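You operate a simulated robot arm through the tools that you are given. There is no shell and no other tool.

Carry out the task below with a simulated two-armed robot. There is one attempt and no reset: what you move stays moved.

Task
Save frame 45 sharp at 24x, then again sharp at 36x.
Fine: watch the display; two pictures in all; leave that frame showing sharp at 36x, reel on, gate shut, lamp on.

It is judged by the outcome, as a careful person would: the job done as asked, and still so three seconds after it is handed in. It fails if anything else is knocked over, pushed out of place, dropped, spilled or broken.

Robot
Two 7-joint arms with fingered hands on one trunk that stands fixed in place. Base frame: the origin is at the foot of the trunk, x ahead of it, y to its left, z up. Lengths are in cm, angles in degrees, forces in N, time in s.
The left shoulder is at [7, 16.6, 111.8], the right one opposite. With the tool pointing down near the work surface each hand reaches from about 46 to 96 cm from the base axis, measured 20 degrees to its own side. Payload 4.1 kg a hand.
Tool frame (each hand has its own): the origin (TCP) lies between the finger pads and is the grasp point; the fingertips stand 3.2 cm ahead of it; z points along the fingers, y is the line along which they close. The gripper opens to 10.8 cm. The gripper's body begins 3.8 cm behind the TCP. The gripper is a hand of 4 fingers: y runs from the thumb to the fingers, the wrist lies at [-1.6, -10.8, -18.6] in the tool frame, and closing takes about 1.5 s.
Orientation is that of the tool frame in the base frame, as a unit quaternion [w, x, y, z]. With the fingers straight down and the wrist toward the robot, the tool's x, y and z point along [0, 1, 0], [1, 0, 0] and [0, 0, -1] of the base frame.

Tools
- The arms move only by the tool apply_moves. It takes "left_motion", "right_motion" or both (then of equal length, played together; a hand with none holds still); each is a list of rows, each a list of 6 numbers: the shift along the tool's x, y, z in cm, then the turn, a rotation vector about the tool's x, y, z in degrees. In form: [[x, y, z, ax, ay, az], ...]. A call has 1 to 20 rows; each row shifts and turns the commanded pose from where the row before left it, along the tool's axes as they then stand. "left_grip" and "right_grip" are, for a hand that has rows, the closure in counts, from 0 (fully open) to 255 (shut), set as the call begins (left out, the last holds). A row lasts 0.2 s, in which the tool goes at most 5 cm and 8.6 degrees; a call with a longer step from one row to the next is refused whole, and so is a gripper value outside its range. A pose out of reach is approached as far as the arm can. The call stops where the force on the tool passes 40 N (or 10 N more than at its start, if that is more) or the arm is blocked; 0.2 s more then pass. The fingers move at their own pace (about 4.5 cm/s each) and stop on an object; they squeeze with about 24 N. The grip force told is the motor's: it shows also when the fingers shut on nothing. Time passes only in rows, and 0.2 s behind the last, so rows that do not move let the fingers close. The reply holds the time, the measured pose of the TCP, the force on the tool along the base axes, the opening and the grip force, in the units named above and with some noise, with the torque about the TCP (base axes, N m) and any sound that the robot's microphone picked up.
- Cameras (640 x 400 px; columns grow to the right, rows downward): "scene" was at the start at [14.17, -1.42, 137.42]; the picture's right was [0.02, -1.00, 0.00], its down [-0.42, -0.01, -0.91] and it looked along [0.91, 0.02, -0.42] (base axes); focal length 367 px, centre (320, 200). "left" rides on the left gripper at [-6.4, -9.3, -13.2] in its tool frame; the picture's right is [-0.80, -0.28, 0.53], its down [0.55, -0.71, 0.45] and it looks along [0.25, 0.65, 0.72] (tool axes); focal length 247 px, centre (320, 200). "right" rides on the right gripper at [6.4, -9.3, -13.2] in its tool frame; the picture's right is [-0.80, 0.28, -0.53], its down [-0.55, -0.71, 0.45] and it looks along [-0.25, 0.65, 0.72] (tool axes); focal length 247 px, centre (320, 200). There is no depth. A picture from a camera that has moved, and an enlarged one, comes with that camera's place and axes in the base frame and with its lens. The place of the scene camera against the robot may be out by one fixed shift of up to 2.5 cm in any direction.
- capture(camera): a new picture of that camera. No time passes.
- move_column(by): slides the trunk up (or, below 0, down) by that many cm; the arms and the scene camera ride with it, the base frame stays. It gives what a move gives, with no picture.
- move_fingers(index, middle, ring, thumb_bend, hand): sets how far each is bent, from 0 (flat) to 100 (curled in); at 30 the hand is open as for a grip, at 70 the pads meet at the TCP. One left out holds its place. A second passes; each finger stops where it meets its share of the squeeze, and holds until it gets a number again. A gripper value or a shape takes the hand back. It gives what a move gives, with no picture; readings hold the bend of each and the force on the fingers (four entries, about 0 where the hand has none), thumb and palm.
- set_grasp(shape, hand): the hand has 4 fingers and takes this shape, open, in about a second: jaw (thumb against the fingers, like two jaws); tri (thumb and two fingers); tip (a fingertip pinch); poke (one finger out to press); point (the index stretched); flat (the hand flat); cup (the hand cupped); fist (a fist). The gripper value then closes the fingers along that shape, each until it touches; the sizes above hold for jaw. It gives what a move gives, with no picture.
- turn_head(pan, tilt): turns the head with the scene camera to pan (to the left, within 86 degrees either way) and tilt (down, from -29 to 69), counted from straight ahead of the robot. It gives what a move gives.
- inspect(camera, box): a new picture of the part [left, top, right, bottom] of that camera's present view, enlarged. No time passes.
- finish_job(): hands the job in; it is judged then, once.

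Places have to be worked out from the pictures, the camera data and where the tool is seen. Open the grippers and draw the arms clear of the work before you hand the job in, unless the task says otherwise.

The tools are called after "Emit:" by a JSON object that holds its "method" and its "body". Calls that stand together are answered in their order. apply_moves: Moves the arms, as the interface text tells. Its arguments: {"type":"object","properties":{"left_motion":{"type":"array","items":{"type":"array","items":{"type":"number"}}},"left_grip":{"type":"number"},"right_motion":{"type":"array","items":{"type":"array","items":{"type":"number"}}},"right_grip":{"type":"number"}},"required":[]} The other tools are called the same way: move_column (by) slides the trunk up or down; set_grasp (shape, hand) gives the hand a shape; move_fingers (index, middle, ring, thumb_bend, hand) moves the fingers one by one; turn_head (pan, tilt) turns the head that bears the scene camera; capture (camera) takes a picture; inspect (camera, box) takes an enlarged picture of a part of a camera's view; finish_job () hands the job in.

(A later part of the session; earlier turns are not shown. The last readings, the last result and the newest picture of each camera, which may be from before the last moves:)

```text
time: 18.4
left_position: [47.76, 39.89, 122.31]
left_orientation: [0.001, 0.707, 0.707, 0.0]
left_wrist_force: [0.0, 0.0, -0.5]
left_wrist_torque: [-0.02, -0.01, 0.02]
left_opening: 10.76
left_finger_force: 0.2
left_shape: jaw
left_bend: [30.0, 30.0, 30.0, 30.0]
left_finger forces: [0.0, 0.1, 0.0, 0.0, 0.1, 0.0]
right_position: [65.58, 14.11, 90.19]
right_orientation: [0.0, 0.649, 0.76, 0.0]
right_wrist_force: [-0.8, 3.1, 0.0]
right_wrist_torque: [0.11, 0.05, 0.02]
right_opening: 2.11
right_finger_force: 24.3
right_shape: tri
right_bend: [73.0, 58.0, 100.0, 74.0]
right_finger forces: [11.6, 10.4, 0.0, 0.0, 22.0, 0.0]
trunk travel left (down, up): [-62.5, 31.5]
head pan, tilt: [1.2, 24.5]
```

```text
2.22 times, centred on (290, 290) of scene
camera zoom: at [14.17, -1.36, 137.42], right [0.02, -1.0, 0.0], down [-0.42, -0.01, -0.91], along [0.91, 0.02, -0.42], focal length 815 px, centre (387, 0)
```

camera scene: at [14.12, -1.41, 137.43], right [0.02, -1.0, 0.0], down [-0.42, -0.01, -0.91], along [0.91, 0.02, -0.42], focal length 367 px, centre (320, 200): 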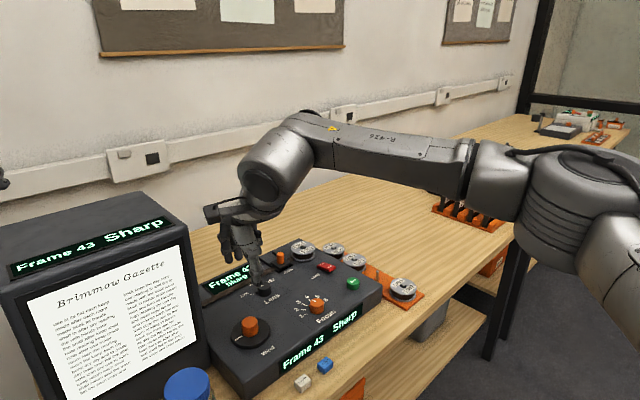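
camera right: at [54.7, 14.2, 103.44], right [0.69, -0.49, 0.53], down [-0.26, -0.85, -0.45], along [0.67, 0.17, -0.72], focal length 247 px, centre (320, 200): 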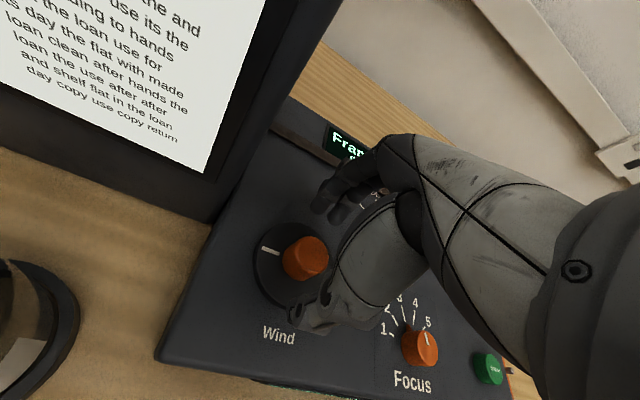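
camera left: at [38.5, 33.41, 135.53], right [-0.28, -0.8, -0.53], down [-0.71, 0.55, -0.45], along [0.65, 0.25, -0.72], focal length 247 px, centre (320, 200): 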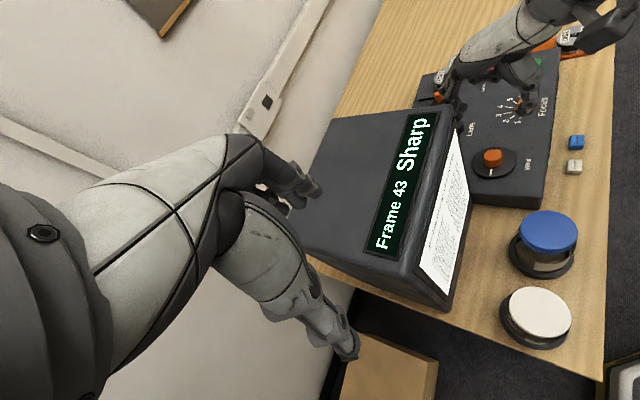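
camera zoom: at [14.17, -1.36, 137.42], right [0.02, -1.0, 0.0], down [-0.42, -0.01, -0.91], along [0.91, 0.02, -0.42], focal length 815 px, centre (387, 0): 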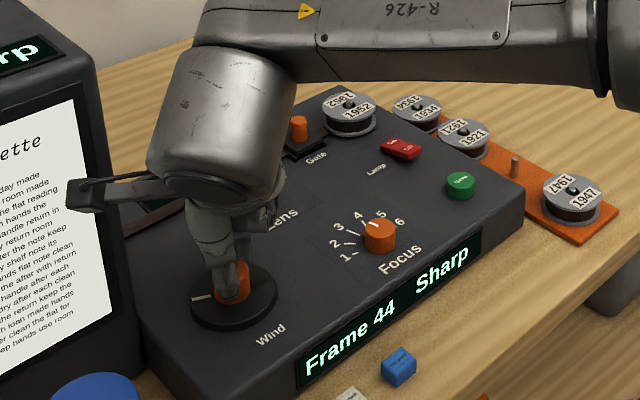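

Still "Frame 44". I'll check in the right camera that the disc's mark is still turning with the hand.

Emit:
{"method": "inspect", "body": {"camera": "right", "box": [240, 170, 400, 330]}}

Emit:
{"method": "apply_moves", "body": {"right_motion": [[0, 0, 0, 0, 0, 4], [0, 0, 0, 0, 0, 0]]}}

Emit:
{"method": "inspect", "body": {"camera": "right", "box": [240, 170, 400, 330]}}

Emit:
{"method": "inspect", "body": {"camera": "scene", "box": [190, 200, 390, 380]}}

```text
2.50 times, centred on (320, 250) of right
camera zoom: at [55.42, 19.08, 103.39], right [0.4, -0.74, 0.53], down [-0.61, -0.65, -0.45], along [0.68, -0.14, -0.72], focal length 617 px, centre (320, 75)
```

zoom: 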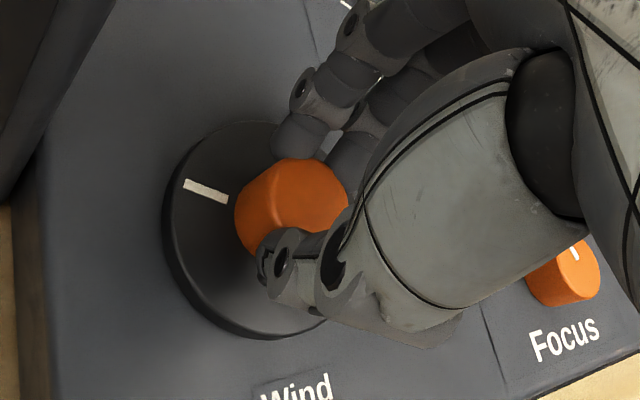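

```text
time: 19.0
left_position: [47.88, 39.95, 122.24]
left_orientation: [0.0, 0.707, 0.707, 0.001]
left_wrist_force: [-0.3, 0.0, 0.2]
left_wrist_torque: [0.01, 0.02, -0.02]
left_opening: 10.74
left_finger_force: 0.1
left_shape: jaw
left_bend: [30.0, 30.0, 30.0, 30.0]
left_finger forces: [0.0, 0.0, 0.0, 0.0, 0.0, 0.0]
right_position: [65.61, 14.12, 90.22]
right_orientation: [-0.001, 0.675, 0.737, -0.001]
right_wrist_force: [1.2, 3.2, -1.3]
right_wrist_torque: [0.15, -0.08, -0.01]
right_opening: 2.08
right_finger_force: 24.2
right_shape: tri
right_bend: [73.0, 58.0, 100.0, 74.0]
right_finger forces: [12.3, 11.0, 0.0, 0.0, 21.5, 0.0]
trunk travel left (down, up): [-62.5, 31.5]
head pan, tilt: [1.2, 24.5]
```

```text
2.50 times, centred on (320, 250) of right
camera zoom: at [55.78, 19.78, 103.4], right [0.35, -0.77, 0.53], down [-0.66, -0.61, -0.45], along [0.67, -0.19, -0.72], focal length 617 px, centre (320, 75)
```

zoom: 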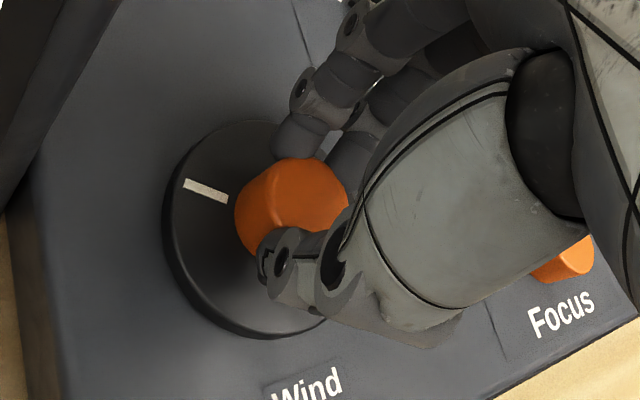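

```text
2.22 times, centred on (290, 290) of scene
camera zoom: at [14.2, -1.35, 137.42], right [0.02, -1.0, 0.0], down [-0.42, -0.01, -0.91], along [0.91, 0.02, -0.42], focal length 815 px, centre (387, 0)
```

zoom: 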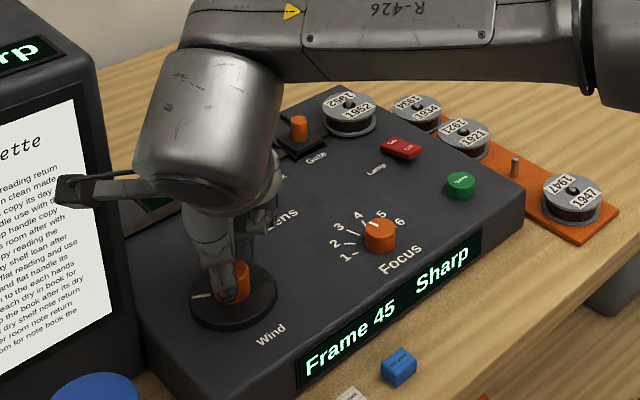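

"Frame 45 Sharp" now shows, just past the changeover. I'll turn about 6° more in two checked steps so the frame sits well inside its range.

Emit:
{"method": "apply_moves", "body": {"right_motion": [[0, 0, 0, 0, 0, 3], [0, 0, 0, 0, 0, 0]]}}

Emit:
{"method": "inspect", "body": {"camera": "scene", "box": [190, 200, 390, 380]}}

Emit:
{"method": "apply_moves", "body": {"right_motion": [[0, 0, 0, 0, 0, 3], [0, 0, 0, 0, 0, 0]]}}

Emit:
{"method": "inspect", "body": {"camera": "scene", "box": [190, 200, 390, 380]}}

```text
time: 19.6
left_position: [47.85, 39.86, 122.27]
left_orientation: [0.0, 0.707, 0.707, -0.001]
left_wrist_force: [0.1, -0.1, 1.0]
left_wrist_torque: [0.01, -0.02, -0.03]
left_opening: 10.77
left_finger_force: 0.0
left_shape: jaw
left_bend: [30.0, 30.0, 30.0, 30.0]
left_finger forces: [0.0, 0.0, 0.0, 0.0, 0.0, 0.0]
right_position: [65.49, 14.18, 90.32]
right_orientation: [0.0, 0.695, 0.719, 0.0]
right_wrist_force: [1.4, 5.7, -0.3]
right_wrist_torque: [0.14, -0.04, 0.02]
right_opening: 2.09
right_finger_force: 24.0
right_shape: tri
right_bend: [73.0, 58.0, 100.0, 74.0]
right_finger forces: [12.9, 10.7, 0.0, 0.0, 21.5, 0.0]
trunk travel left (down, up): [-62.5, 31.5]
head pan, tilt: [1.2, 24.5]
```

```text
2.22 times, centred on (290, 290) of scene
camera zoom: at [14.21, -1.32, 137.42], right [0.02, -1.0, 0.0], down [-0.42, -0.01, -0.91], along [0.91, 0.02, -0.42], focal length 815 px, centre (387, 0)
```

zoom: 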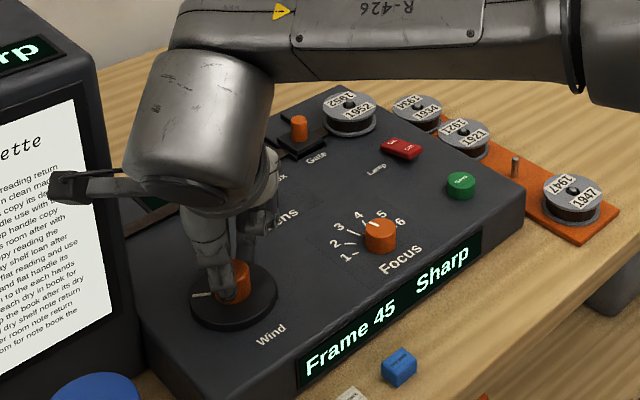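

```text
time: 20.2
left_position: [47.72, 39.75, 122.25]
left_orientation: [-0.001, 0.707, 0.707, 0.001]
left_wrist_force: [-0.1, 0.0, 0.2]
left_wrist_torque: [0.0, 0.02, 0.02]
left_opening: 10.76
left_finger_force: 0.0
left_shape: jaw
left_bend: [30.0, 30.0, 30.0, 30.0]
left_finger forces: [0.0, 0.0, 0.1, 0.0, 0.0, 0.0]
right_position: [65.52, 14.06, 90.33]
right_orientation: [0.0, 0.713, 0.701, 0.0]
right_wrist_force: [2.3, 5.1, 1.5]
right_wrist_torque: [0.14, -0.05, 0.01]
right_opening: 2.1
right_finger_force: 23.3
right_shape: tri
right_bend: [73.0, 58.0, 100.0, 75.0]
right_finger forces: [13.3, 11.1, 0.0, 0.1, 21.7, 0.1]
trunk travel left (down, up): [-62.5, 31.5]
head pan, tilt: [1.2, 24.5]
```

```text
2.22 times, centred on (290, 290) of scene
camera zoom: at [14.18, -1.33, 137.42], right [0.02, -1.0, 0.0], down [-0.42, -0.01, -0.91], along [0.91, 0.02, -0.42], focal length 815 px, centre (387, 0)
```

zoom: 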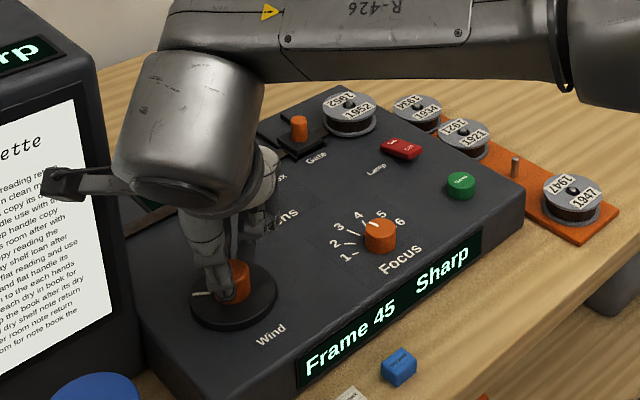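

Frame 45 holds with margin. I'll open the hand, lift straight up and check the display afterwards.

Emit:
{"method": "apply_moves", "body": {"right_motion": [[0, 0, 0, 0, 0, 0], [0, 0, 0, 0, 0, 0], [0, 0, 0, 0, 0, 0], [0, 0, 0, 0, 0, 0], [0, 0, 0, 0, 0, 0], [0, 0, -4, 0, 0, 0], [0, 0, -4, 0, 0, 0], [0, 0, -4, 0, 0, 0], [0, 0, 0, 0, 0, 0]], "right_grip": 90}}

Emit:
{"method": "capture", "body": {"camera": "scene"}}

Emit:
{"method": "inspect", "body": {"camera": "scene", "box": [190, 200, 390, 380]}}

Emit:
{"method": "capture", "body": {"camera": "right"}}

```text
time: 22.2
left_position: [47.86, 39.83, 122.27]
left_orientation: [0.0, 0.707, 0.708, 0.0]
left_wrist_force: [-0.2, 0.6, 0.9]
left_wrist_torque: [0.04, 0.01, -0.01]
left_opening: 10.77
left_finger_force: 0.1
left_shape: jaw
left_bend: [30.0, 30.0, 30.0, 30.0]
left_finger forces: [0.0, 0.0, 0.1, 0.0, 0.0, 0.0]
right_position: [65.7, 14.18, 102.34]
right_orientation: [0.0, 0.712, 0.702, 0.0]
right_wrist_force: [0.6, 0.0, 0.2]
right_wrist_torque: [0.0, 0.0, 0.02]
right_opening: 6.92
right_finger_force: 0.0
right_shape: tri
right_bend: [27.0, 39.0, 99.0, 64.0]
right_finger forces: [0.1, 0.0, 0.1, 0.0, 0.1, 0.1]
trunk travel left (down, up): [-62.5, 31.5]
head pan, tilt: [1.2, 24.5]
```

```text
taken
camera scene: at [14.21, -1.4, 137.42], right [0.02, -1.0, 0.0], down [-0.42, -0.01, -0.91], along [0.91, 0.02, -0.42], focal length 367 px, centre (320, 200)
```

scene: 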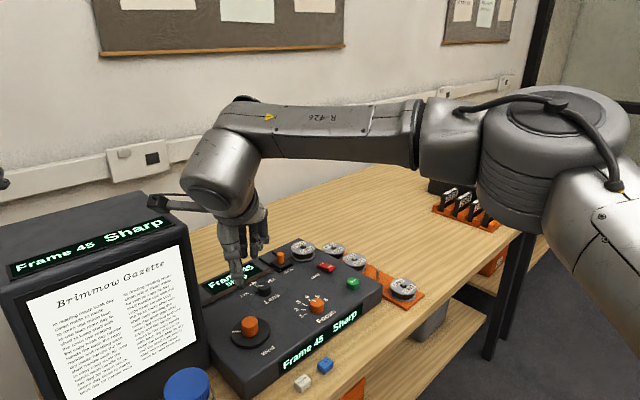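

```text
2.22 times, centred on (290, 290) of scene
camera zoom: at [14.21, -1.4, 137.42], right [0.02, -1.0, 0.0], down [-0.42, -0.01, -0.91], along [0.91, 0.02, -0.42], focal length 815 px, centre (387, 0)
```

zoom: 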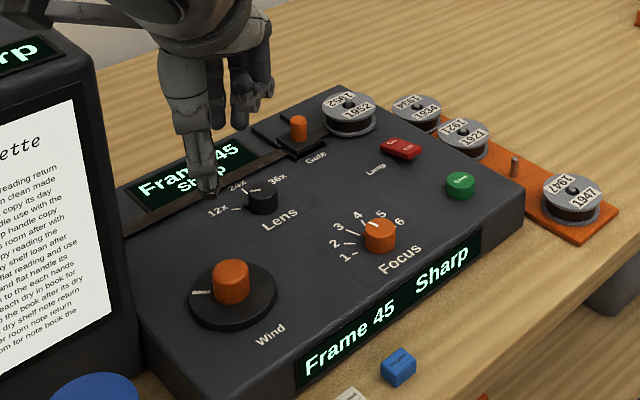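

```text
taken
camera right: at [56.58, 20.79, 115.48], right [0.27, -0.8, 0.53], down [-0.71, -0.54, -0.45], along [0.64, -0.26, -0.72], focal length 247 px, centre (320, 200)
```

right: 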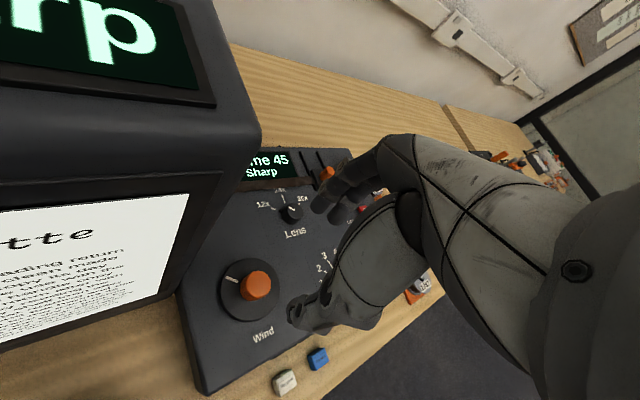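

"Frame 45 Sharp" held after release. Next is the lens knob: I move above its estimated place (77.4, 13.4) and turn the hand 60° counter-clockwise, so a clockwise turn will bring it back to neutral.

Emit:
{"method": "apply_moves", "body": {"right_motion": [[-0.2, 4, 0, 0, 0, 0], [-0.2, 4, 0, 0, 0, 0], [-0.15, 3.75, 0, 0, 0, 0], [0, 0, 0, 0, 0, -7.6], [0, 0, 0, 0, 0, -7.6], [0, 0, 0, 0, 0, -7.6], [0, 0, 0, 0, 0, -7.6], [0, 0, 0, 0, 0, -7.6], [0, 0, 0, 0, 0, -7.6], [0, 0, 0, 0, 0, -7.6], [0, 0, 0, 0, 0, -7.6], [0, 0, 0, 0, 0, 0]], "right_grip": 130}}

Emit:
{"method": "capture", "body": {"camera": "right"}}

Emit:
{"method": "inspect", "body": {"camera": "right", "box": [200, 200, 360, 340]}}

Emit:
{"method": "inspect", "body": {"camera": "scene", "box": [190, 180, 390, 360]}}

```text
time: 24.8
left_position: [47.88, 39.75, 122.25]
left_orientation: [0.001, 0.707, 0.707, 0.0]
left_wrist_force: [0.1, 0.0, 0.1]
left_wrist_torque: [-0.02, 0.02, 0.05]
left_opening: 10.76
left_finger_force: 0.2
left_shape: jaw
left_bend: [30.0, 30.0, 30.0, 30.0]
left_finger forces: [0.1, 0.0, 0.0, 0.0, 0.0, 0.0]
right_position: [77.34, 13.37, 102.33]
right_orientation: [0.001, 0.476, 0.88, 0.0]
right_wrist_force: [1.0, -0.3, -0.4]
right_wrist_torque: [-0.02, -0.01, -0.04]
right_opening: 5.31
right_finger_force: 0.1
right_shape: tri
right_bend: [74.0, 45.0, 99.0, 71.0]
right_finger forces: [0.0, 0.0, 0.1, 0.0, 0.1, 0.0]
right hand out of reach, approached as far as the arm can: row 8, 9, 10, 11
trunk travel left (down, up): [-62.5, 31.5]
head pan, tilt: [1.2, 24.5]
```

```text
taken
camera right: at [66.09, 13.65, 115.47], right [0.67, -0.51, 0.53], down [-0.29, -0.85, -0.45], along [0.68, 0.15, -0.72], focal length 247 px, centre (320, 200)
```

right: 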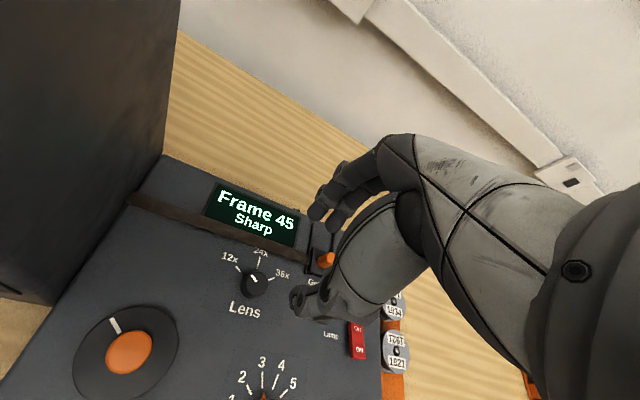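

```text
2.86 times, centred on (280, 270) of right
camera zoom: at [66.09, 13.65, 115.47], right [0.67, -0.51, 0.53], down [-0.29, -0.85, -0.45], along [0.68, 0.15, -0.72], focal length 706 px, centre (434, 0)
```

zoom: 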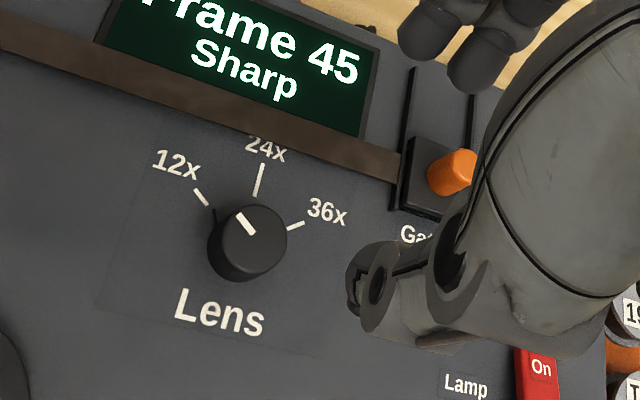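

```text
2.22 times, centred on (290, 270) of scene
camera zoom: at [14.17, -1.41, 137.42], right [0.02, -1.0, 0.0], down [-0.42, -0.01, -0.91], along [0.91, 0.02, -0.42], focal length 815 px, centre (387, 44)
```

zoom: 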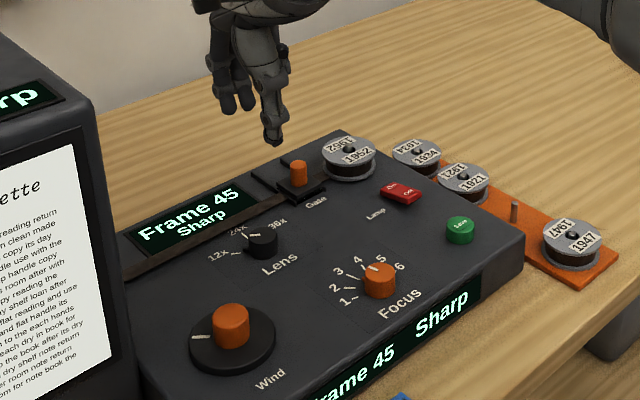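

The arm's limit leaves the hand at about -33° yaw, with the TCP at (77.3, 13.4); the right camera puts the lens knob within about 0.3 cm of that. I lower part way along z only and check again.

Emit:
{"method": "apply_moves", "body": {"right_motion": [[0, 0, 4, 0, 0, 0], [0, 0, 4, 0, 0, 0], [0, 0, 3.5, 0, 0, 0], [0, 0, 0, 0, 0, 0]]}}

Emit:
{"method": "inspect", "body": {"camera": "right", "box": [240, 170, 400, 330]}}

Emit:
{"method": "inspect", "body": {"camera": "scene", "box": [200, 220, 320, 320]}}

```text
time: 25.8
left_position: [47.79, 39.77, 122.4]
left_orientation: [0.0, 0.707, 0.707, 0.0]
left_wrist_force: [0.4, 0.3, -0.2]
left_wrist_torque: [0.03, -0.01, 0.02]
left_opening: 10.78
left_finger_force: 0.1
left_shape: jaw
left_bend: [30.0, 30.0, 30.0, 30.0]
left_finger forces: [0.1, 0.1, 0.0, 0.0, 0.0, 0.0]
right_position: [77.53, 13.45, 90.7]
right_orientation: [0.001, 0.476, 0.88, 0.0]
right_wrist_force: [-1.4, -0.7, 0.5]
right_wrist_torque: [0.01, -0.02, -0.01]
right_opening: 5.34
right_finger_force: 0.0
right_shape: tri
right_bend: [74.0, 45.0, 99.0, 71.0]
right_finger forces: [0.1, 0.0, 0.0, 0.0, 0.0, 0.0]
trunk travel left (down, up): [-62.5, 31.5]
head pan, tilt: [1.2, 24.5]
```

```text
2.50 times, centred on (320, 250) of right
camera zoom: at [66.26, 13.67, 103.81], right [0.67, -0.51, 0.53], down [-0.29, -0.85, -0.45], along [0.68, 0.15, -0.72], focal length 617 px, centre (320, 75)
```

zoom: 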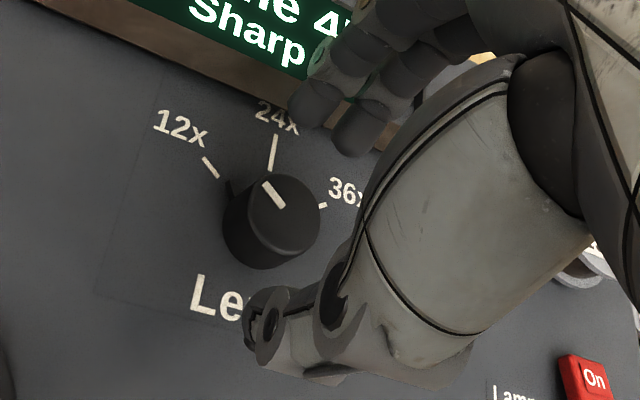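

```text
4.00 times, centred on (260, 270) of scene
camera zoom: at [14.13, -1.41, 137.43], right [0.02, -1.0, 0.0], down [-0.42, -0.01, -0.91], along [0.91, 0.02, -0.42], focal length 1467 px, centre (560, -80)
```

zoom: 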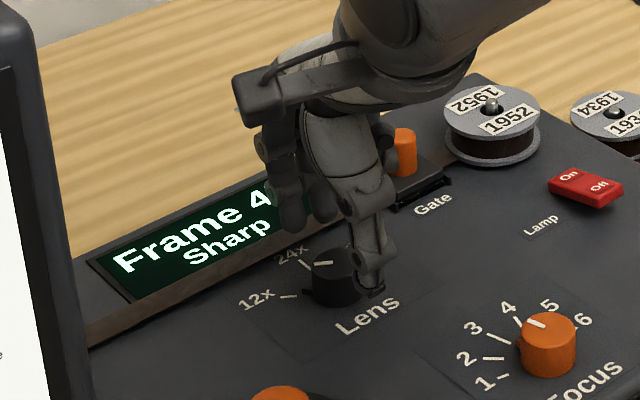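

The knob looks centred within 0.2 cm. I lower to z≈89.4 and close gently first to check for balanced contact.

Emit:
{"method": "apply_moves", "body": {"right_motion": [[0, 0, 1.3, 0, 0, 0], [0, 0, 0, 0, 0, 0], [0, 0, 0, 0, 0, 0], [0, 0, 0, 0, 0, 0], [0, 0, 0, 0, 0, 0], [0, 0, 0, 0, 0, 0]], "right_grip": 190}}

Emit:
{"method": "inspect", "body": {"camera": "right", "box": [240, 170, 400, 330]}}

Emit:
{"method": "inspect", "body": {"camera": "scene", "box": [200, 220, 320, 320]}}

```text
time: 27.2
left_position: [47.83, 39.86, 122.35]
left_orientation: [0.001, 0.707, 0.707, 0.0]
left_wrist_force: [0.7, 0.8, -0.3]
left_wrist_torque: [0.01, 0.01, 0.01]
left_opening: 10.77
left_finger_force: 0.1
left_shape: jaw
left_bend: [30.0, 30.0, 30.0, 30.0]
left_finger forces: [0.1, 0.1, 0.1, 0.1, 0.1, 0.0]
right_position: [77.48, 13.16, 89.45]
right_orientation: [0.0, 0.476, 0.879, 0.0]
right_wrist_force: [0.1, 0.6, 0.0]
right_wrist_torque: [0.0, -0.01, 0.01]
right_opening: 2.79
right_finger_force: 0.1
right_shape: tri
right_bend: [74.0, 56.0, 99.0, 74.0]
right_finger forces: [0.2, 0.2, 0.0, 0.1, 0.1, 0.0]
trunk travel left (down, up): [-62.5, 31.5]
head pan, tilt: [1.2, 24.5]
```

```text
2.50 times, centred on (320, 250) of right
camera zoom: at [66.23, 13.56, 102.5], right [0.67, -0.51, 0.53], down [-0.29, -0.85, -0.45], along [0.68, 0.15, -0.72], focal length 617 px, centre (320, 75)
```

zoom: 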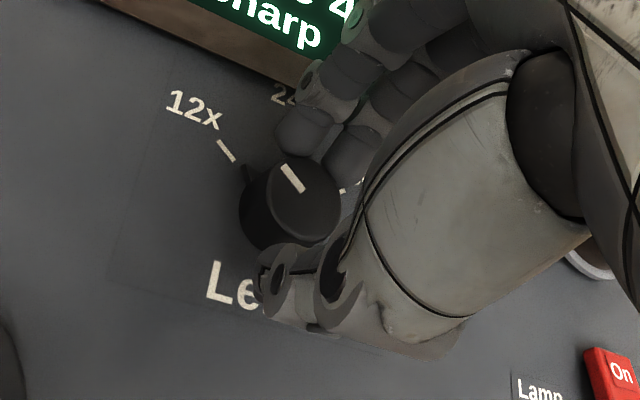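

```text
4.00 times, centred on (260, 270) of scene
camera zoom: at [14.18, -1.4, 137.42], right [0.02, -1.0, 0.0], down [-0.42, -0.01, -0.91], along [0.91, 0.02, -0.42], focal length 1467 px, centre (560, -80)
```

zoom: 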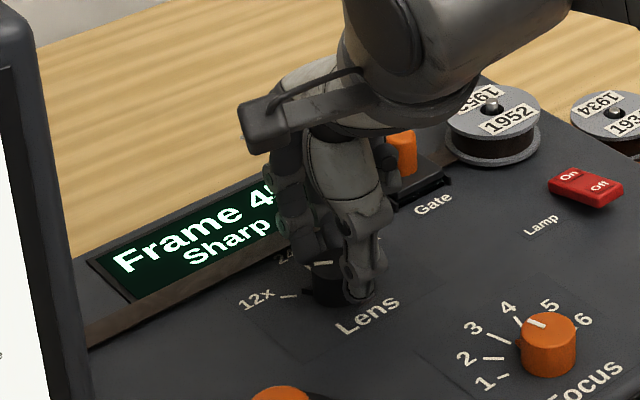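

Contact is just beginning, with the knob between thumb and fingers. I squeeze fully and turn clockwise about 30° in small rows.

Emit:
{"method": "apply_moves", "body": {"right_motion": [[0, 0, 0, 0, 0, 0], [0, 0, 0, 0, 0, 0], [0, 0, 0, 0, 0, 0], [0, 0, 0, 0, 0, 0], [0, 0, 0, 0, 0, 0]], "right_grip": 255}}

Emit:
{"method": "apply_moves", "body": {"right_motion": [[0, 0, 0, 0, 0, 5], [0, 0, 0, 0, 0, 5], [0, 0, 0, 0, 0, 5], [0, 0, 0, 0, 0, 5], [0, 0, 0, 0, 0, 0]]}}

Emit:
{"method": "inspect", "body": {"camera": "right", "box": [240, 170, 400, 330]}}

Emit:
{"method": "inspect", "body": {"camera": "scene", "box": [200, 220, 400, 380]}}

```text
time: 28.4
left_position: [47.84, 39.88, 122.24]
left_orientation: [0.0, 0.707, 0.708, 0.0]
left_wrist_force: [0.7, 0.1, -0.9]
left_wrist_torque: [0.0, -0.02, 0.01]
left_opening: 10.73
left_finger_force: 0.0
left_shape: jaw
left_bend: [30.0, 30.0, 30.0, 30.0]
left_finger forces: [0.1, 0.0, 0.0, 0.0, 0.0, 0.1]
right_position: [77.35, 13.3, 89.41]
right_orientation: [0.0, 0.476, 0.88, 0.0]
right_wrist_force: [-0.8, -0.5, 0.4]
right_wrist_torque: [-0.07, 0.03, 0.03]
right_opening: 1.95
right_finger_force: 24.2
right_shape: tri
right_bend: [73.0, 58.0, 100.0, 74.0]
right_finger forces: [9.9, 9.8, 0.1, 0.1, 21.1, 0.0]
trunk travel left (down, up): [-62.5, 31.5]
head pan, tilt: [1.2, 24.5]
```

```text
time: 29.6
left_position: [47.84, 39.84, 122.2]
left_orientation: [0.0, 0.707, 0.707, 0.0]
left_wrist_force: [-0.9, -0.1, -0.2]
left_wrist_torque: [0.0, 0.03, 0.02]
left_opening: 10.73
left_finger_force: 0.1
left_shape: jaw
left_bend: [30.0, 30.0, 30.0, 30.0]
left_finger forces: [0.0, 0.0, 0.0, 0.0, 0.1, 0.0]
right_position: [77.4, 13.33, 89.51]
right_orientation: [0.0, 0.621, 0.784, 0.0]
right_wrist_force: [1.5, 0.8, -2.1]
right_wrist_torque: [-0.01, 0.02, 0.0]
right_opening: 1.92
right_finger_force: 24.0
right_shape: tri
right_bend: [73.0, 58.0, 100.0, 74.0]
right_finger forces: [10.8, 10.5, 0.0, 0.0, 19.4, 0.0]
trunk travel left (down, up): [-62.5, 31.5]
head pan, tilt: [1.2, 24.5]
```

```text
2.50 times, centred on (320, 250) of right
camera zoom: at [66.94, 17.48, 102.56], right [0.46, -0.71, 0.53], down [-0.56, -0.7, -0.45], along [0.69, -0.09, -0.72], focal length 617 px, centre (320, 75)
```

zoom: 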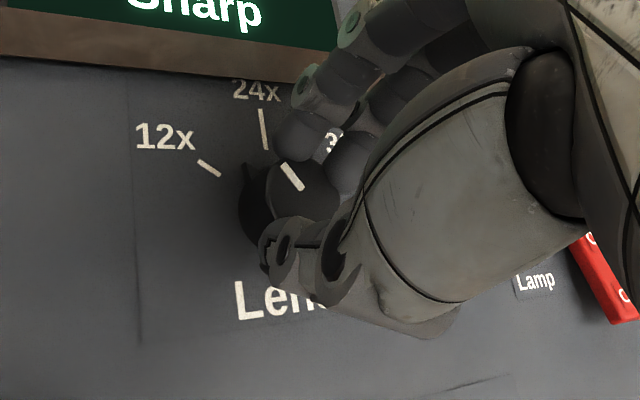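

```text
2.50 times, centred on (300, 300) of scene
camera zoom: at [14.22, -1.41, 137.42], right [0.02, -1.0, 0.0], down [-0.42, -0.01, -0.91], along [0.91, 0.02, -0.42], focal length 917 px, centre (370, -50)
```

zoom: 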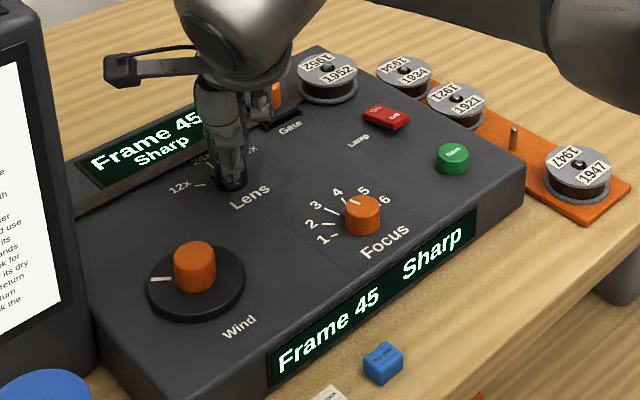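

The lens knob turns with the hand (the 12x tick moved away from the pointer). I continue another 24° and watch for the lens change.

Emit:
{"method": "apply_moves", "body": {"right_motion": [[0, 0, 0, 0, 0, 6], [0, 0, 0, 0, 0, 6], [0, 0, 0, 0, 0, 6], [0, 0, 0, 0, 0, 6], [0, 0, 0, 0, 0, 0]]}}

Emit:
{"method": "inspect", "body": {"camera": "right", "box": [240, 170, 400, 330]}}

Emit:
{"method": "inspect", "body": {"camera": "scene", "box": [200, 220, 400, 380]}}

```text
time: 30.8
left_position: [47.9, 39.96, 122.26]
left_orientation: [0.0, 0.707, 0.707, 0.0]
left_wrist_force: [0.6, 0.1, 0.3]
left_wrist_torque: [-0.01, -0.02, 0.0]
left_opening: 10.79
left_finger_force: 0.0
left_shape: jaw
left_bend: [30.0, 30.0, 30.0, 30.0]
left_finger forces: [0.1, 0.1, 0.0, 0.0, 0.0, 0.0]
right_position: [77.41, 13.39, 89.57]
right_orientation: [0.0, 0.771, 0.637, -0.001]
right_wrist_force: [2.5, 5.1, -2.3]
right_wrist_torque: [0.14, -0.08, 0.01]
right_opening: 1.92
right_finger_force: 24.2
right_shape: tri
right_bend: [73.0, 58.0, 100.0, 74.0]
right_finger forces: [11.8, 9.5, 0.0, 0.0, 18.2, 0.0]
trunk travel left (down, up): [-62.5, 31.5]
head pan, tilt: [1.2, 24.5]
```

```text
2.50 times, centred on (320, 250) of right
camera zoom: at [69.51, 21.51, 102.6], right [0.13, -0.84, 0.53], down [-0.8, -0.41, -0.45], along [0.59, -0.37, -0.72], focal length 617 px, centre (320, 75)
```

zoom: 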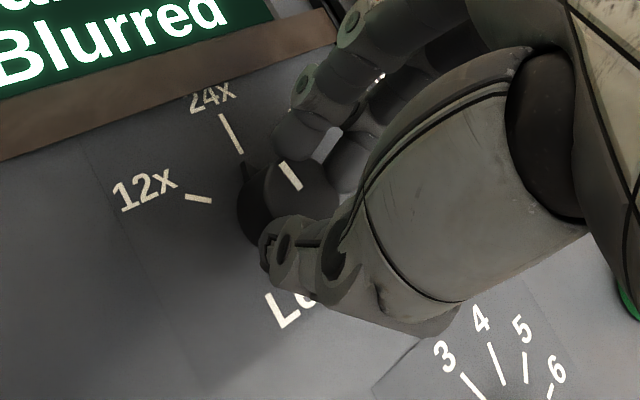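

```text
2.50 times, centred on (300, 300) of scene
camera zoom: at [14.24, -1.34, 137.41], right [0.02, -1.0, 0.0], down [-0.42, -0.01, -0.91], along [0.91, 0.02, -0.42], focal length 917 px, centre (370, -50)
```

zoom: 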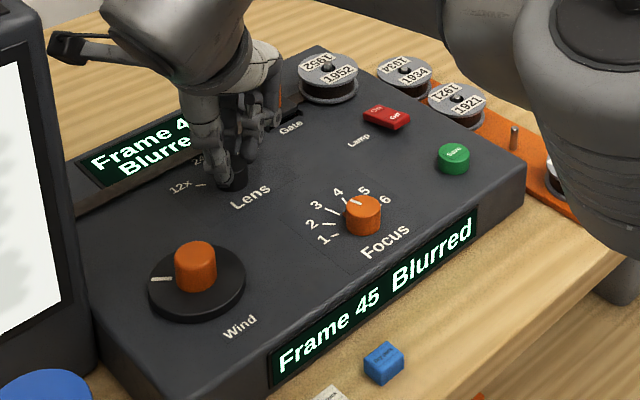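

The display now reads "Frame 45 Blurred", so the lens has switched to 24x. I need roughly 12–15° more to line up with the tick, so I check the clearance to the monitor first.

Emit:
{"method": "capture", "body": {"camera": "scene"}}

Emit:
{"method": "capture", "body": {"camera": "left"}}

Emit:
{"method": "capture", "body": {"camera": "right"}}

```text
taken
camera scene: at [14.24, -1.34, 137.41], right [0.02, -1.0, 0.0], down [-0.42, -0.01, -0.91], along [0.91, 0.02, -0.42], focal length 367 px, centre (320, 200)
```

scene: 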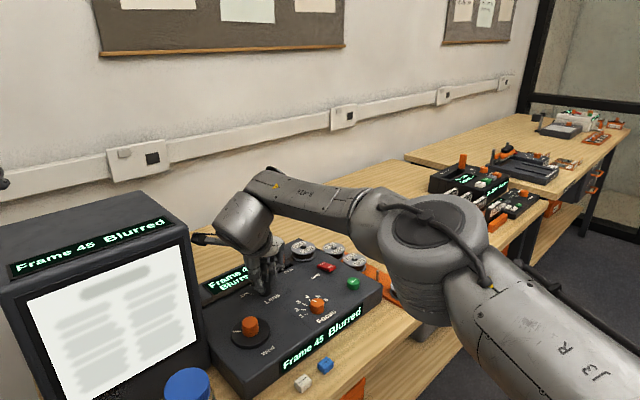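

```text
taken
camera left: at [38.62, 33.48, 135.47], right [-0.28, -0.8, -0.53], down [-0.71, 0.55, -0.45], along [0.65, 0.25, -0.72], focal length 247 px, centre (320, 200)
```

left: 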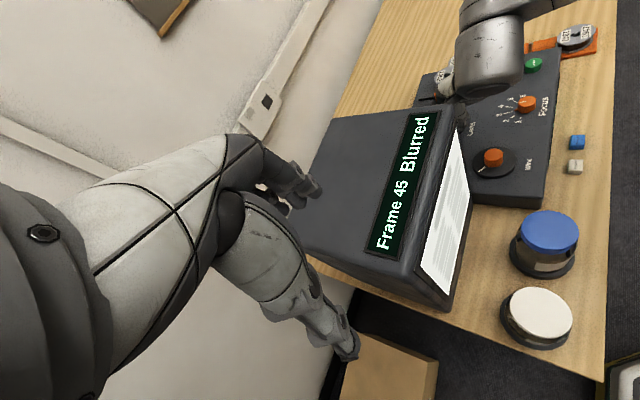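

```text
taken
camera right: at [69.51, 21.51, 102.6], right [0.13, -0.84, 0.53], down [-0.8, -0.41, -0.45], along [0.59, -0.37, -0.72], focal length 247 px, centre (320, 200)
```

right: 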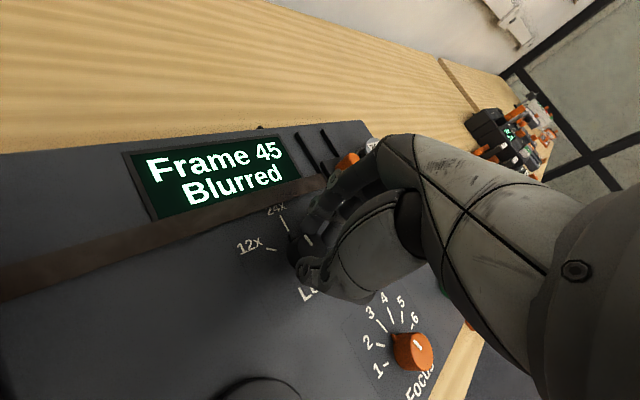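

The wrist and hand camera are clear of the monitor. I turn another 10° clockwise and compare the pointer with the 24x tick.

Emit:
{"method": "apply_moves", "body": {"right_motion": [[0, 0, 0, 0, 0, 5], [0, 0, 0, 0, 0, 5], [0, 0, 0, 0, 0, 0]]}}

Emit:
{"method": "inspect", "body": {"camera": "right", "box": [240, 170, 400, 330]}}

Emit:
{"method": "inspect", "body": {"camera": "scene", "box": [200, 220, 320, 320]}}

```text
time: 31.6
left_position: [47.84, 39.99, 122.32]
left_orientation: [0.001, 0.707, 0.707, -0.001]
left_wrist_force: [0.2, -0.5, -0.4]
left_wrist_torque: [0.01, 0.0, 0.0]
left_opening: 10.75
left_finger_force: 0.1
left_shape: jaw
left_bend: [30.0, 30.0, 30.0, 30.0]
left_finger forces: [0.1, 0.0, 0.1, 0.0, 0.0, 0.1]
right_position: [77.37, 13.47, 89.38]
right_orientation: [0.0, 0.823, 0.568, 0.001]
right_wrist_force: [3.2, 9.7, -0.4]
right_wrist_torque: [0.26, -0.07, 0.03]
right_opening: 1.88
right_finger_force: 24.0
right_shape: tri
right_bend: [73.0, 58.0, 100.0, 74.0]
right_finger forces: [12.4, 8.7, 0.0, 0.0, 19.2, 0.0]
trunk travel left (down, up): [-62.5, 31.5]
head pan, tilt: [1.2, 24.5]
```

```text
2.50 times, centred on (320, 250) of right
camera zoom: at [71.02, 22.81, 102.59], right [-0.02, -0.85, 0.53], down [-0.85, -0.26, -0.45], along [0.52, -0.46, -0.72], focal length 617 px, centre (320, 75)
```

zoom: 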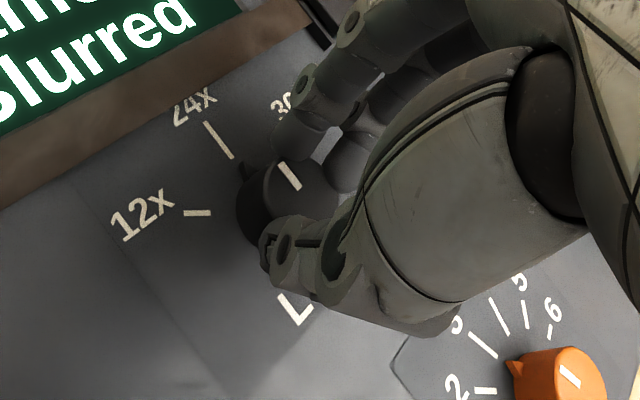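

```text
4.00 times, centred on (260, 270) of scene
camera zoom: at [14.22, -1.27, 137.42], right [0.02, -1.0, 0.0], down [-0.42, -0.01, -0.91], along [0.91, 0.02, -0.42], focal length 1467 px, centre (560, -80)
```

zoom: 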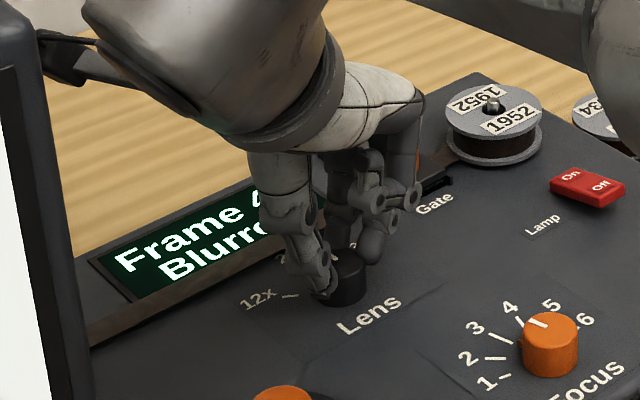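

After 54° of turn the pointer tooth lines up with the 24x tick. I release and lift, then confirm.

Emit:
{"method": "apply_moves", "body": {"right_motion": [[0, 0, 0, 0, 0, 0], [0, 0, 0, 0, 0, 0], [0, 0, 0, 0, 0, 0], [0, 0, 0, 0, 0, 0], [0, 0, -4, 0, 0, 0], [0, 0, -4, 0, 0, 0], [0, 0, -4, 0, 0, 0], [0, 0, 0, 0, 0, 0]], "right_grip": 120}}

Emit:
{"method": "capture", "body": {"camera": "scene"}}

Emit:
{"method": "inspect", "body": {"camera": "scene", "box": [200, 220, 400, 380]}}

Emit:
{"method": "capture", "body": {"camera": "right"}}

```text
time: 33.4
left_position: [47.79, 39.89, 122.33]
left_orientation: [0.001, 0.707, 0.708, 0.001]
left_wrist_force: [0.7, 0.9, 0.5]
left_wrist_torque: [0.02, 0.03, -0.03]
left_opening: 10.76
left_finger_force: 0.1
left_shape: jaw
left_bend: [30.0, 30.0, 30.0, 30.0]
left_finger forces: [0.0, 0.0, 0.1, 0.0, 0.0, 0.0]
right_position: [77.58, 13.38, 101.54]
right_orientation: [0.001, 0.823, 0.568, 0.0]
right_wrist_force: [0.1, 0.2, -0.7]
right_wrist_torque: [0.01, 0.0, 0.01]
right_opening: 5.65
right_finger_force: 0.0
right_shape: tri
right_bend: [74.0, 44.0, 99.0, 70.0]
right_finger forces: [0.1, 0.1, 0.0, 0.0, 0.0, 0.0]
trunk travel left (down, up): [-62.5, 31.5]
head pan, tilt: [1.2, 24.5]
```

```text
taken
camera scene: at [14.22, -1.4, 137.41], right [0.02, -1.0, 0.0], down [-0.42, -0.01, -0.91], along [0.91, 0.02, -0.42], focal length 367 px, centre (320, 200)
```

scene: 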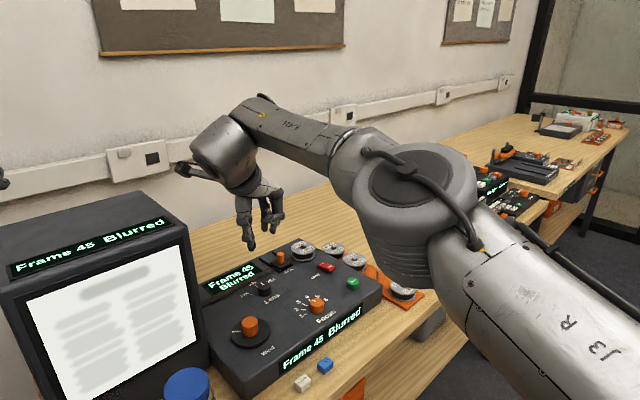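

```text
2.50 times, centred on (300, 300) of scene
camera zoom: at [14.22, -1.4, 137.41], right [0.02, -1.0, 0.0], down [-0.42, -0.01, -0.91], along [0.91, 0.02, -0.42], focal length 917 px, centre (370, -50)
```

zoom: 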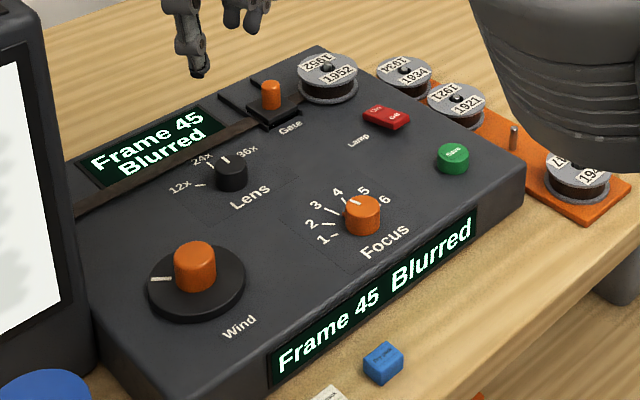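

```text
taken
camera right: at [71.24, 22.79, 114.61], right [-0.02, -0.85, 0.53], down [-0.85, -0.26, -0.45], along [0.52, -0.46, -0.72], focal length 247 px, centre (320, 200)
```

right: 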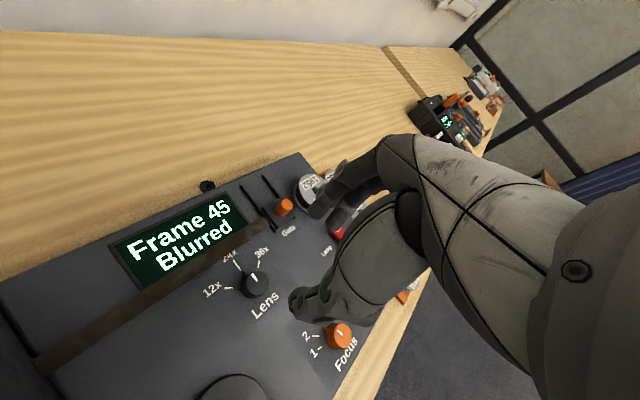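

Emit:
{"method": "inspect", "body": {"camera": "right", "box": [200, 235, 300, 315]}}

Emit:
{"method": "inspect", "body": {"camera": "scene", "box": [240, 260, 340, 330]}}

```text
5.00 times, centred on (250, 275) of right
camera zoom: at [71.24, 22.79, 114.61], right [-0.02, -0.85, 0.53], down [-0.85, -0.26, -0.45], along [0.52, -0.46, -0.72], focal length 1235 px, centre (670, -175)
```

zoom: 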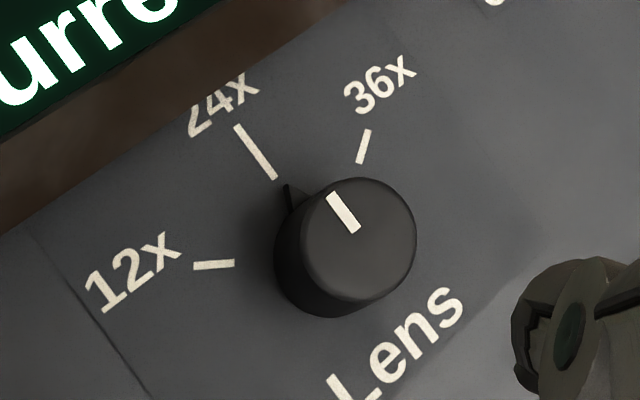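

```text
5.71 times, centred on (290, 295) of scene
camera zoom: at [14.22, -1.4, 137.41], right [0.02, -1.0, 0.0], down [-0.42, -0.01, -0.91], along [0.91, 0.02, -0.42], focal length 2096 px, centre (491, -343)
```

zoom: 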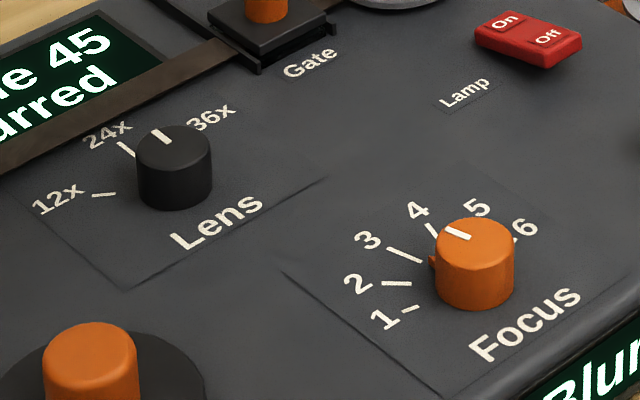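

The pointer is squarely on 24x, and the page is now blurred. Next is Focus: I turn the hand back to yaw 0 and move above (72.7, 2.2).

Emit:
{"method": "apply_moves", "body": {"right_motion": [[0, 0, 0, 0, 0, -7], [0, 0, 0, 0, 0, -7], [0, 0, 0, 0, 0, -7], [-3.8, -1.6, 0, 0, 0, 0], [-3.8, -1.6, 0, 0, 0, 0], [-3.6, -1.6, 0, 0, 0, 0], [0, 0, 0, 0, 0, 0]]}}

Emit:
{"method": "capture", "body": {"camera": "right"}}

Emit:
{"method": "inspect", "body": {"camera": "right", "box": [200, 210, 360, 350]}}

Emit:
{"method": "capture", "body": {"camera": "scene"}}

```text
time: 35.0
left_position: [47.84, 39.86, 122.4]
left_orientation: [0.001, 0.707, 0.707, -0.001]
left_wrist_force: [0.0, 0.3, -0.3]
left_wrist_torque: [0.01, 0.01, 0.03]
left_opening: 10.75
left_finger_force: 0.2
left_shape: jaw
left_bend: [30.0, 30.0, 30.0, 30.0]
left_finger forces: [0.0, 0.0, 0.0, 0.0, 0.0, 0.1]
right_position: [72.55, 2.27, 101.48]
right_orientation: [0.0, 0.706, 0.708, 0.0]
right_wrist_force: [-0.2, 1.2, -0.6]
right_wrist_torque: [0.0, 0.0, 0.01]
right_opening: 5.68
right_finger_force: 0.1
right_shape: tri
right_bend: [74.0, 44.0, 99.0, 70.0]
right_finger forces: [0.1, 0.1, 0.0, 0.0, 0.0, 0.0]
trunk travel left (down, up): [-62.5, 31.5]
head pan, tilt: [1.2, 24.5]
```

```text
taken
camera right: at [63.16, 8.63, 114.52], right [0.29, -0.8, 0.53], down [-0.7, -0.55, -0.45], along [0.65, -0.25, -0.72], focal length 247 px, centre (320, 200)
```

right: 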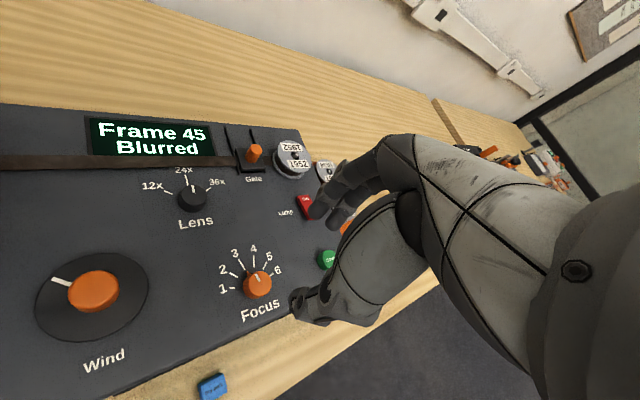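

```text
2.86 times, centred on (280, 280) of right
camera zoom: at [63.16, 8.63, 114.52], right [0.29, -0.8, 0.53], down [-0.7, -0.55, -0.45], along [0.65, -0.25, -0.72], focal length 706 px, centre (434, -29)
```

zoom: 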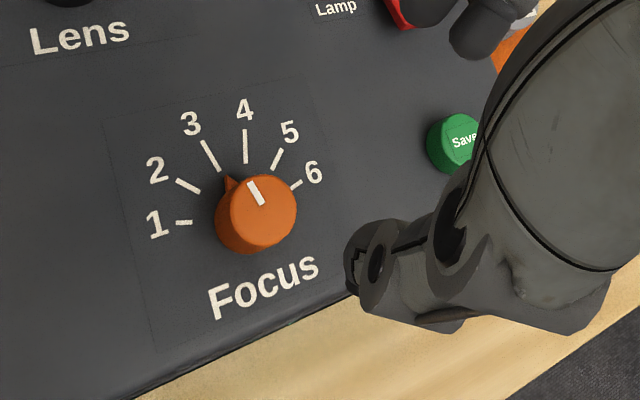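

```text
taken
camera scene: at [14.19, -1.3, 137.42], right [0.02, -1.0, 0.0], down [-0.42, -0.01, -0.91], along [0.91, 0.02, -0.42], focal length 367 px, centre (320, 200)
```

scene: 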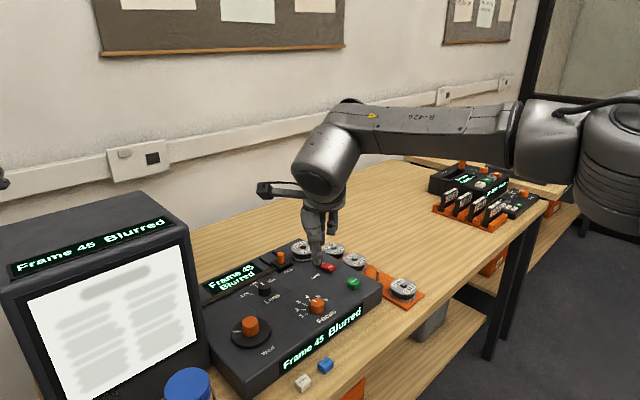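

The Focus knob is centred under the TCP within 0.2 cm. The pointer is just above 3, where 12x was sharp. I lower to z≈89.4 and close gently.

Emit:
{"method": "apply_moves", "body": {"right_motion": [[-0.15, 0, 4, 0, 0, 0], [0, 0, 4, 0, 0, 0], [0, 0, 2.5, 0, 0, 0], [0, 0, 1.6, 0, 0, 0], [0, 0, 0, 0, 0, 0]]}}

Emit:
{"method": "inspect", "body": {"camera": "right", "box": [240, 170, 400, 330]}}

Emit:
{"method": "inspect", "body": {"camera": "scene", "box": [240, 240, 400, 380]}}

```text
time: 36.2
left_position: [47.71, 39.82, 122.35]
left_orientation: [0.0, 0.707, 0.707, -0.001]
left_wrist_force: [-0.3, -0.1, 0.0]
left_wrist_torque: [0.0, 0.02, 0.01]
left_opening: 10.79
left_finger_force: 0.1
left_shape: jaw
left_bend: [30.0, 30.0, 30.0, 30.0]
left_finger forces: [0.1, 0.0, 0.0, 0.0, 0.0, 0.1]
right_position: [72.28, 2.08, 89.27]
right_orientation: [0.0, 0.706, 0.708, 0.0]
right_wrist_force: [-0.3, 0.4, -0.4]
right_wrist_torque: [0.0, -0.02, -0.04]
right_opening: 5.67
right_finger_force: 0.0
right_shape: tri
right_bend: [74.0, 44.0, 99.0, 70.0]
right_finger forces: [0.1, 0.1, 0.0, 0.0, 0.0, 0.1]
trunk travel left (down, up): [-62.5, 31.5]
head pan, tilt: [1.2, 24.5]
```

```text
2.50 times, centred on (320, 250) of right
camera zoom: at [63.1, 8.4, 102.39], right [0.29, -0.8, 0.53], down [-0.7, -0.55, -0.45], along [0.65, -0.25, -0.72], focal length 617 px, centre (320, 75)
```

zoom: 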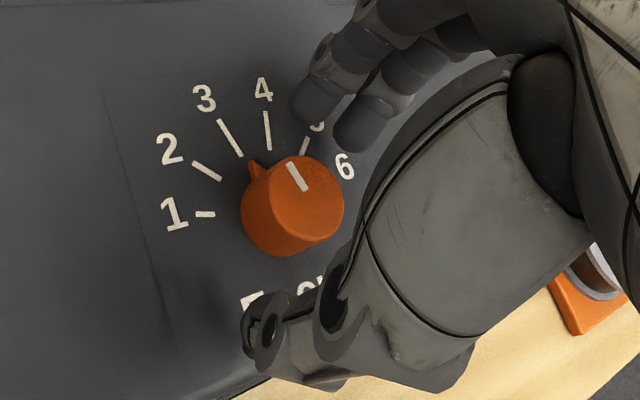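

```text
2.86 times, centred on (320, 310) of scene
camera zoom: at [14.13, -1.41, 137.43], right [0.02, -1.0, 0.0], down [-0.42, -0.01, -0.91], along [0.91, 0.02, -0.42], focal length 1048 px, centre (320, -114)
```

zoom: 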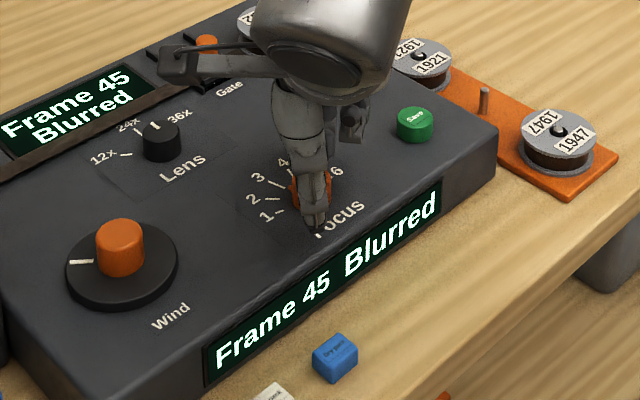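

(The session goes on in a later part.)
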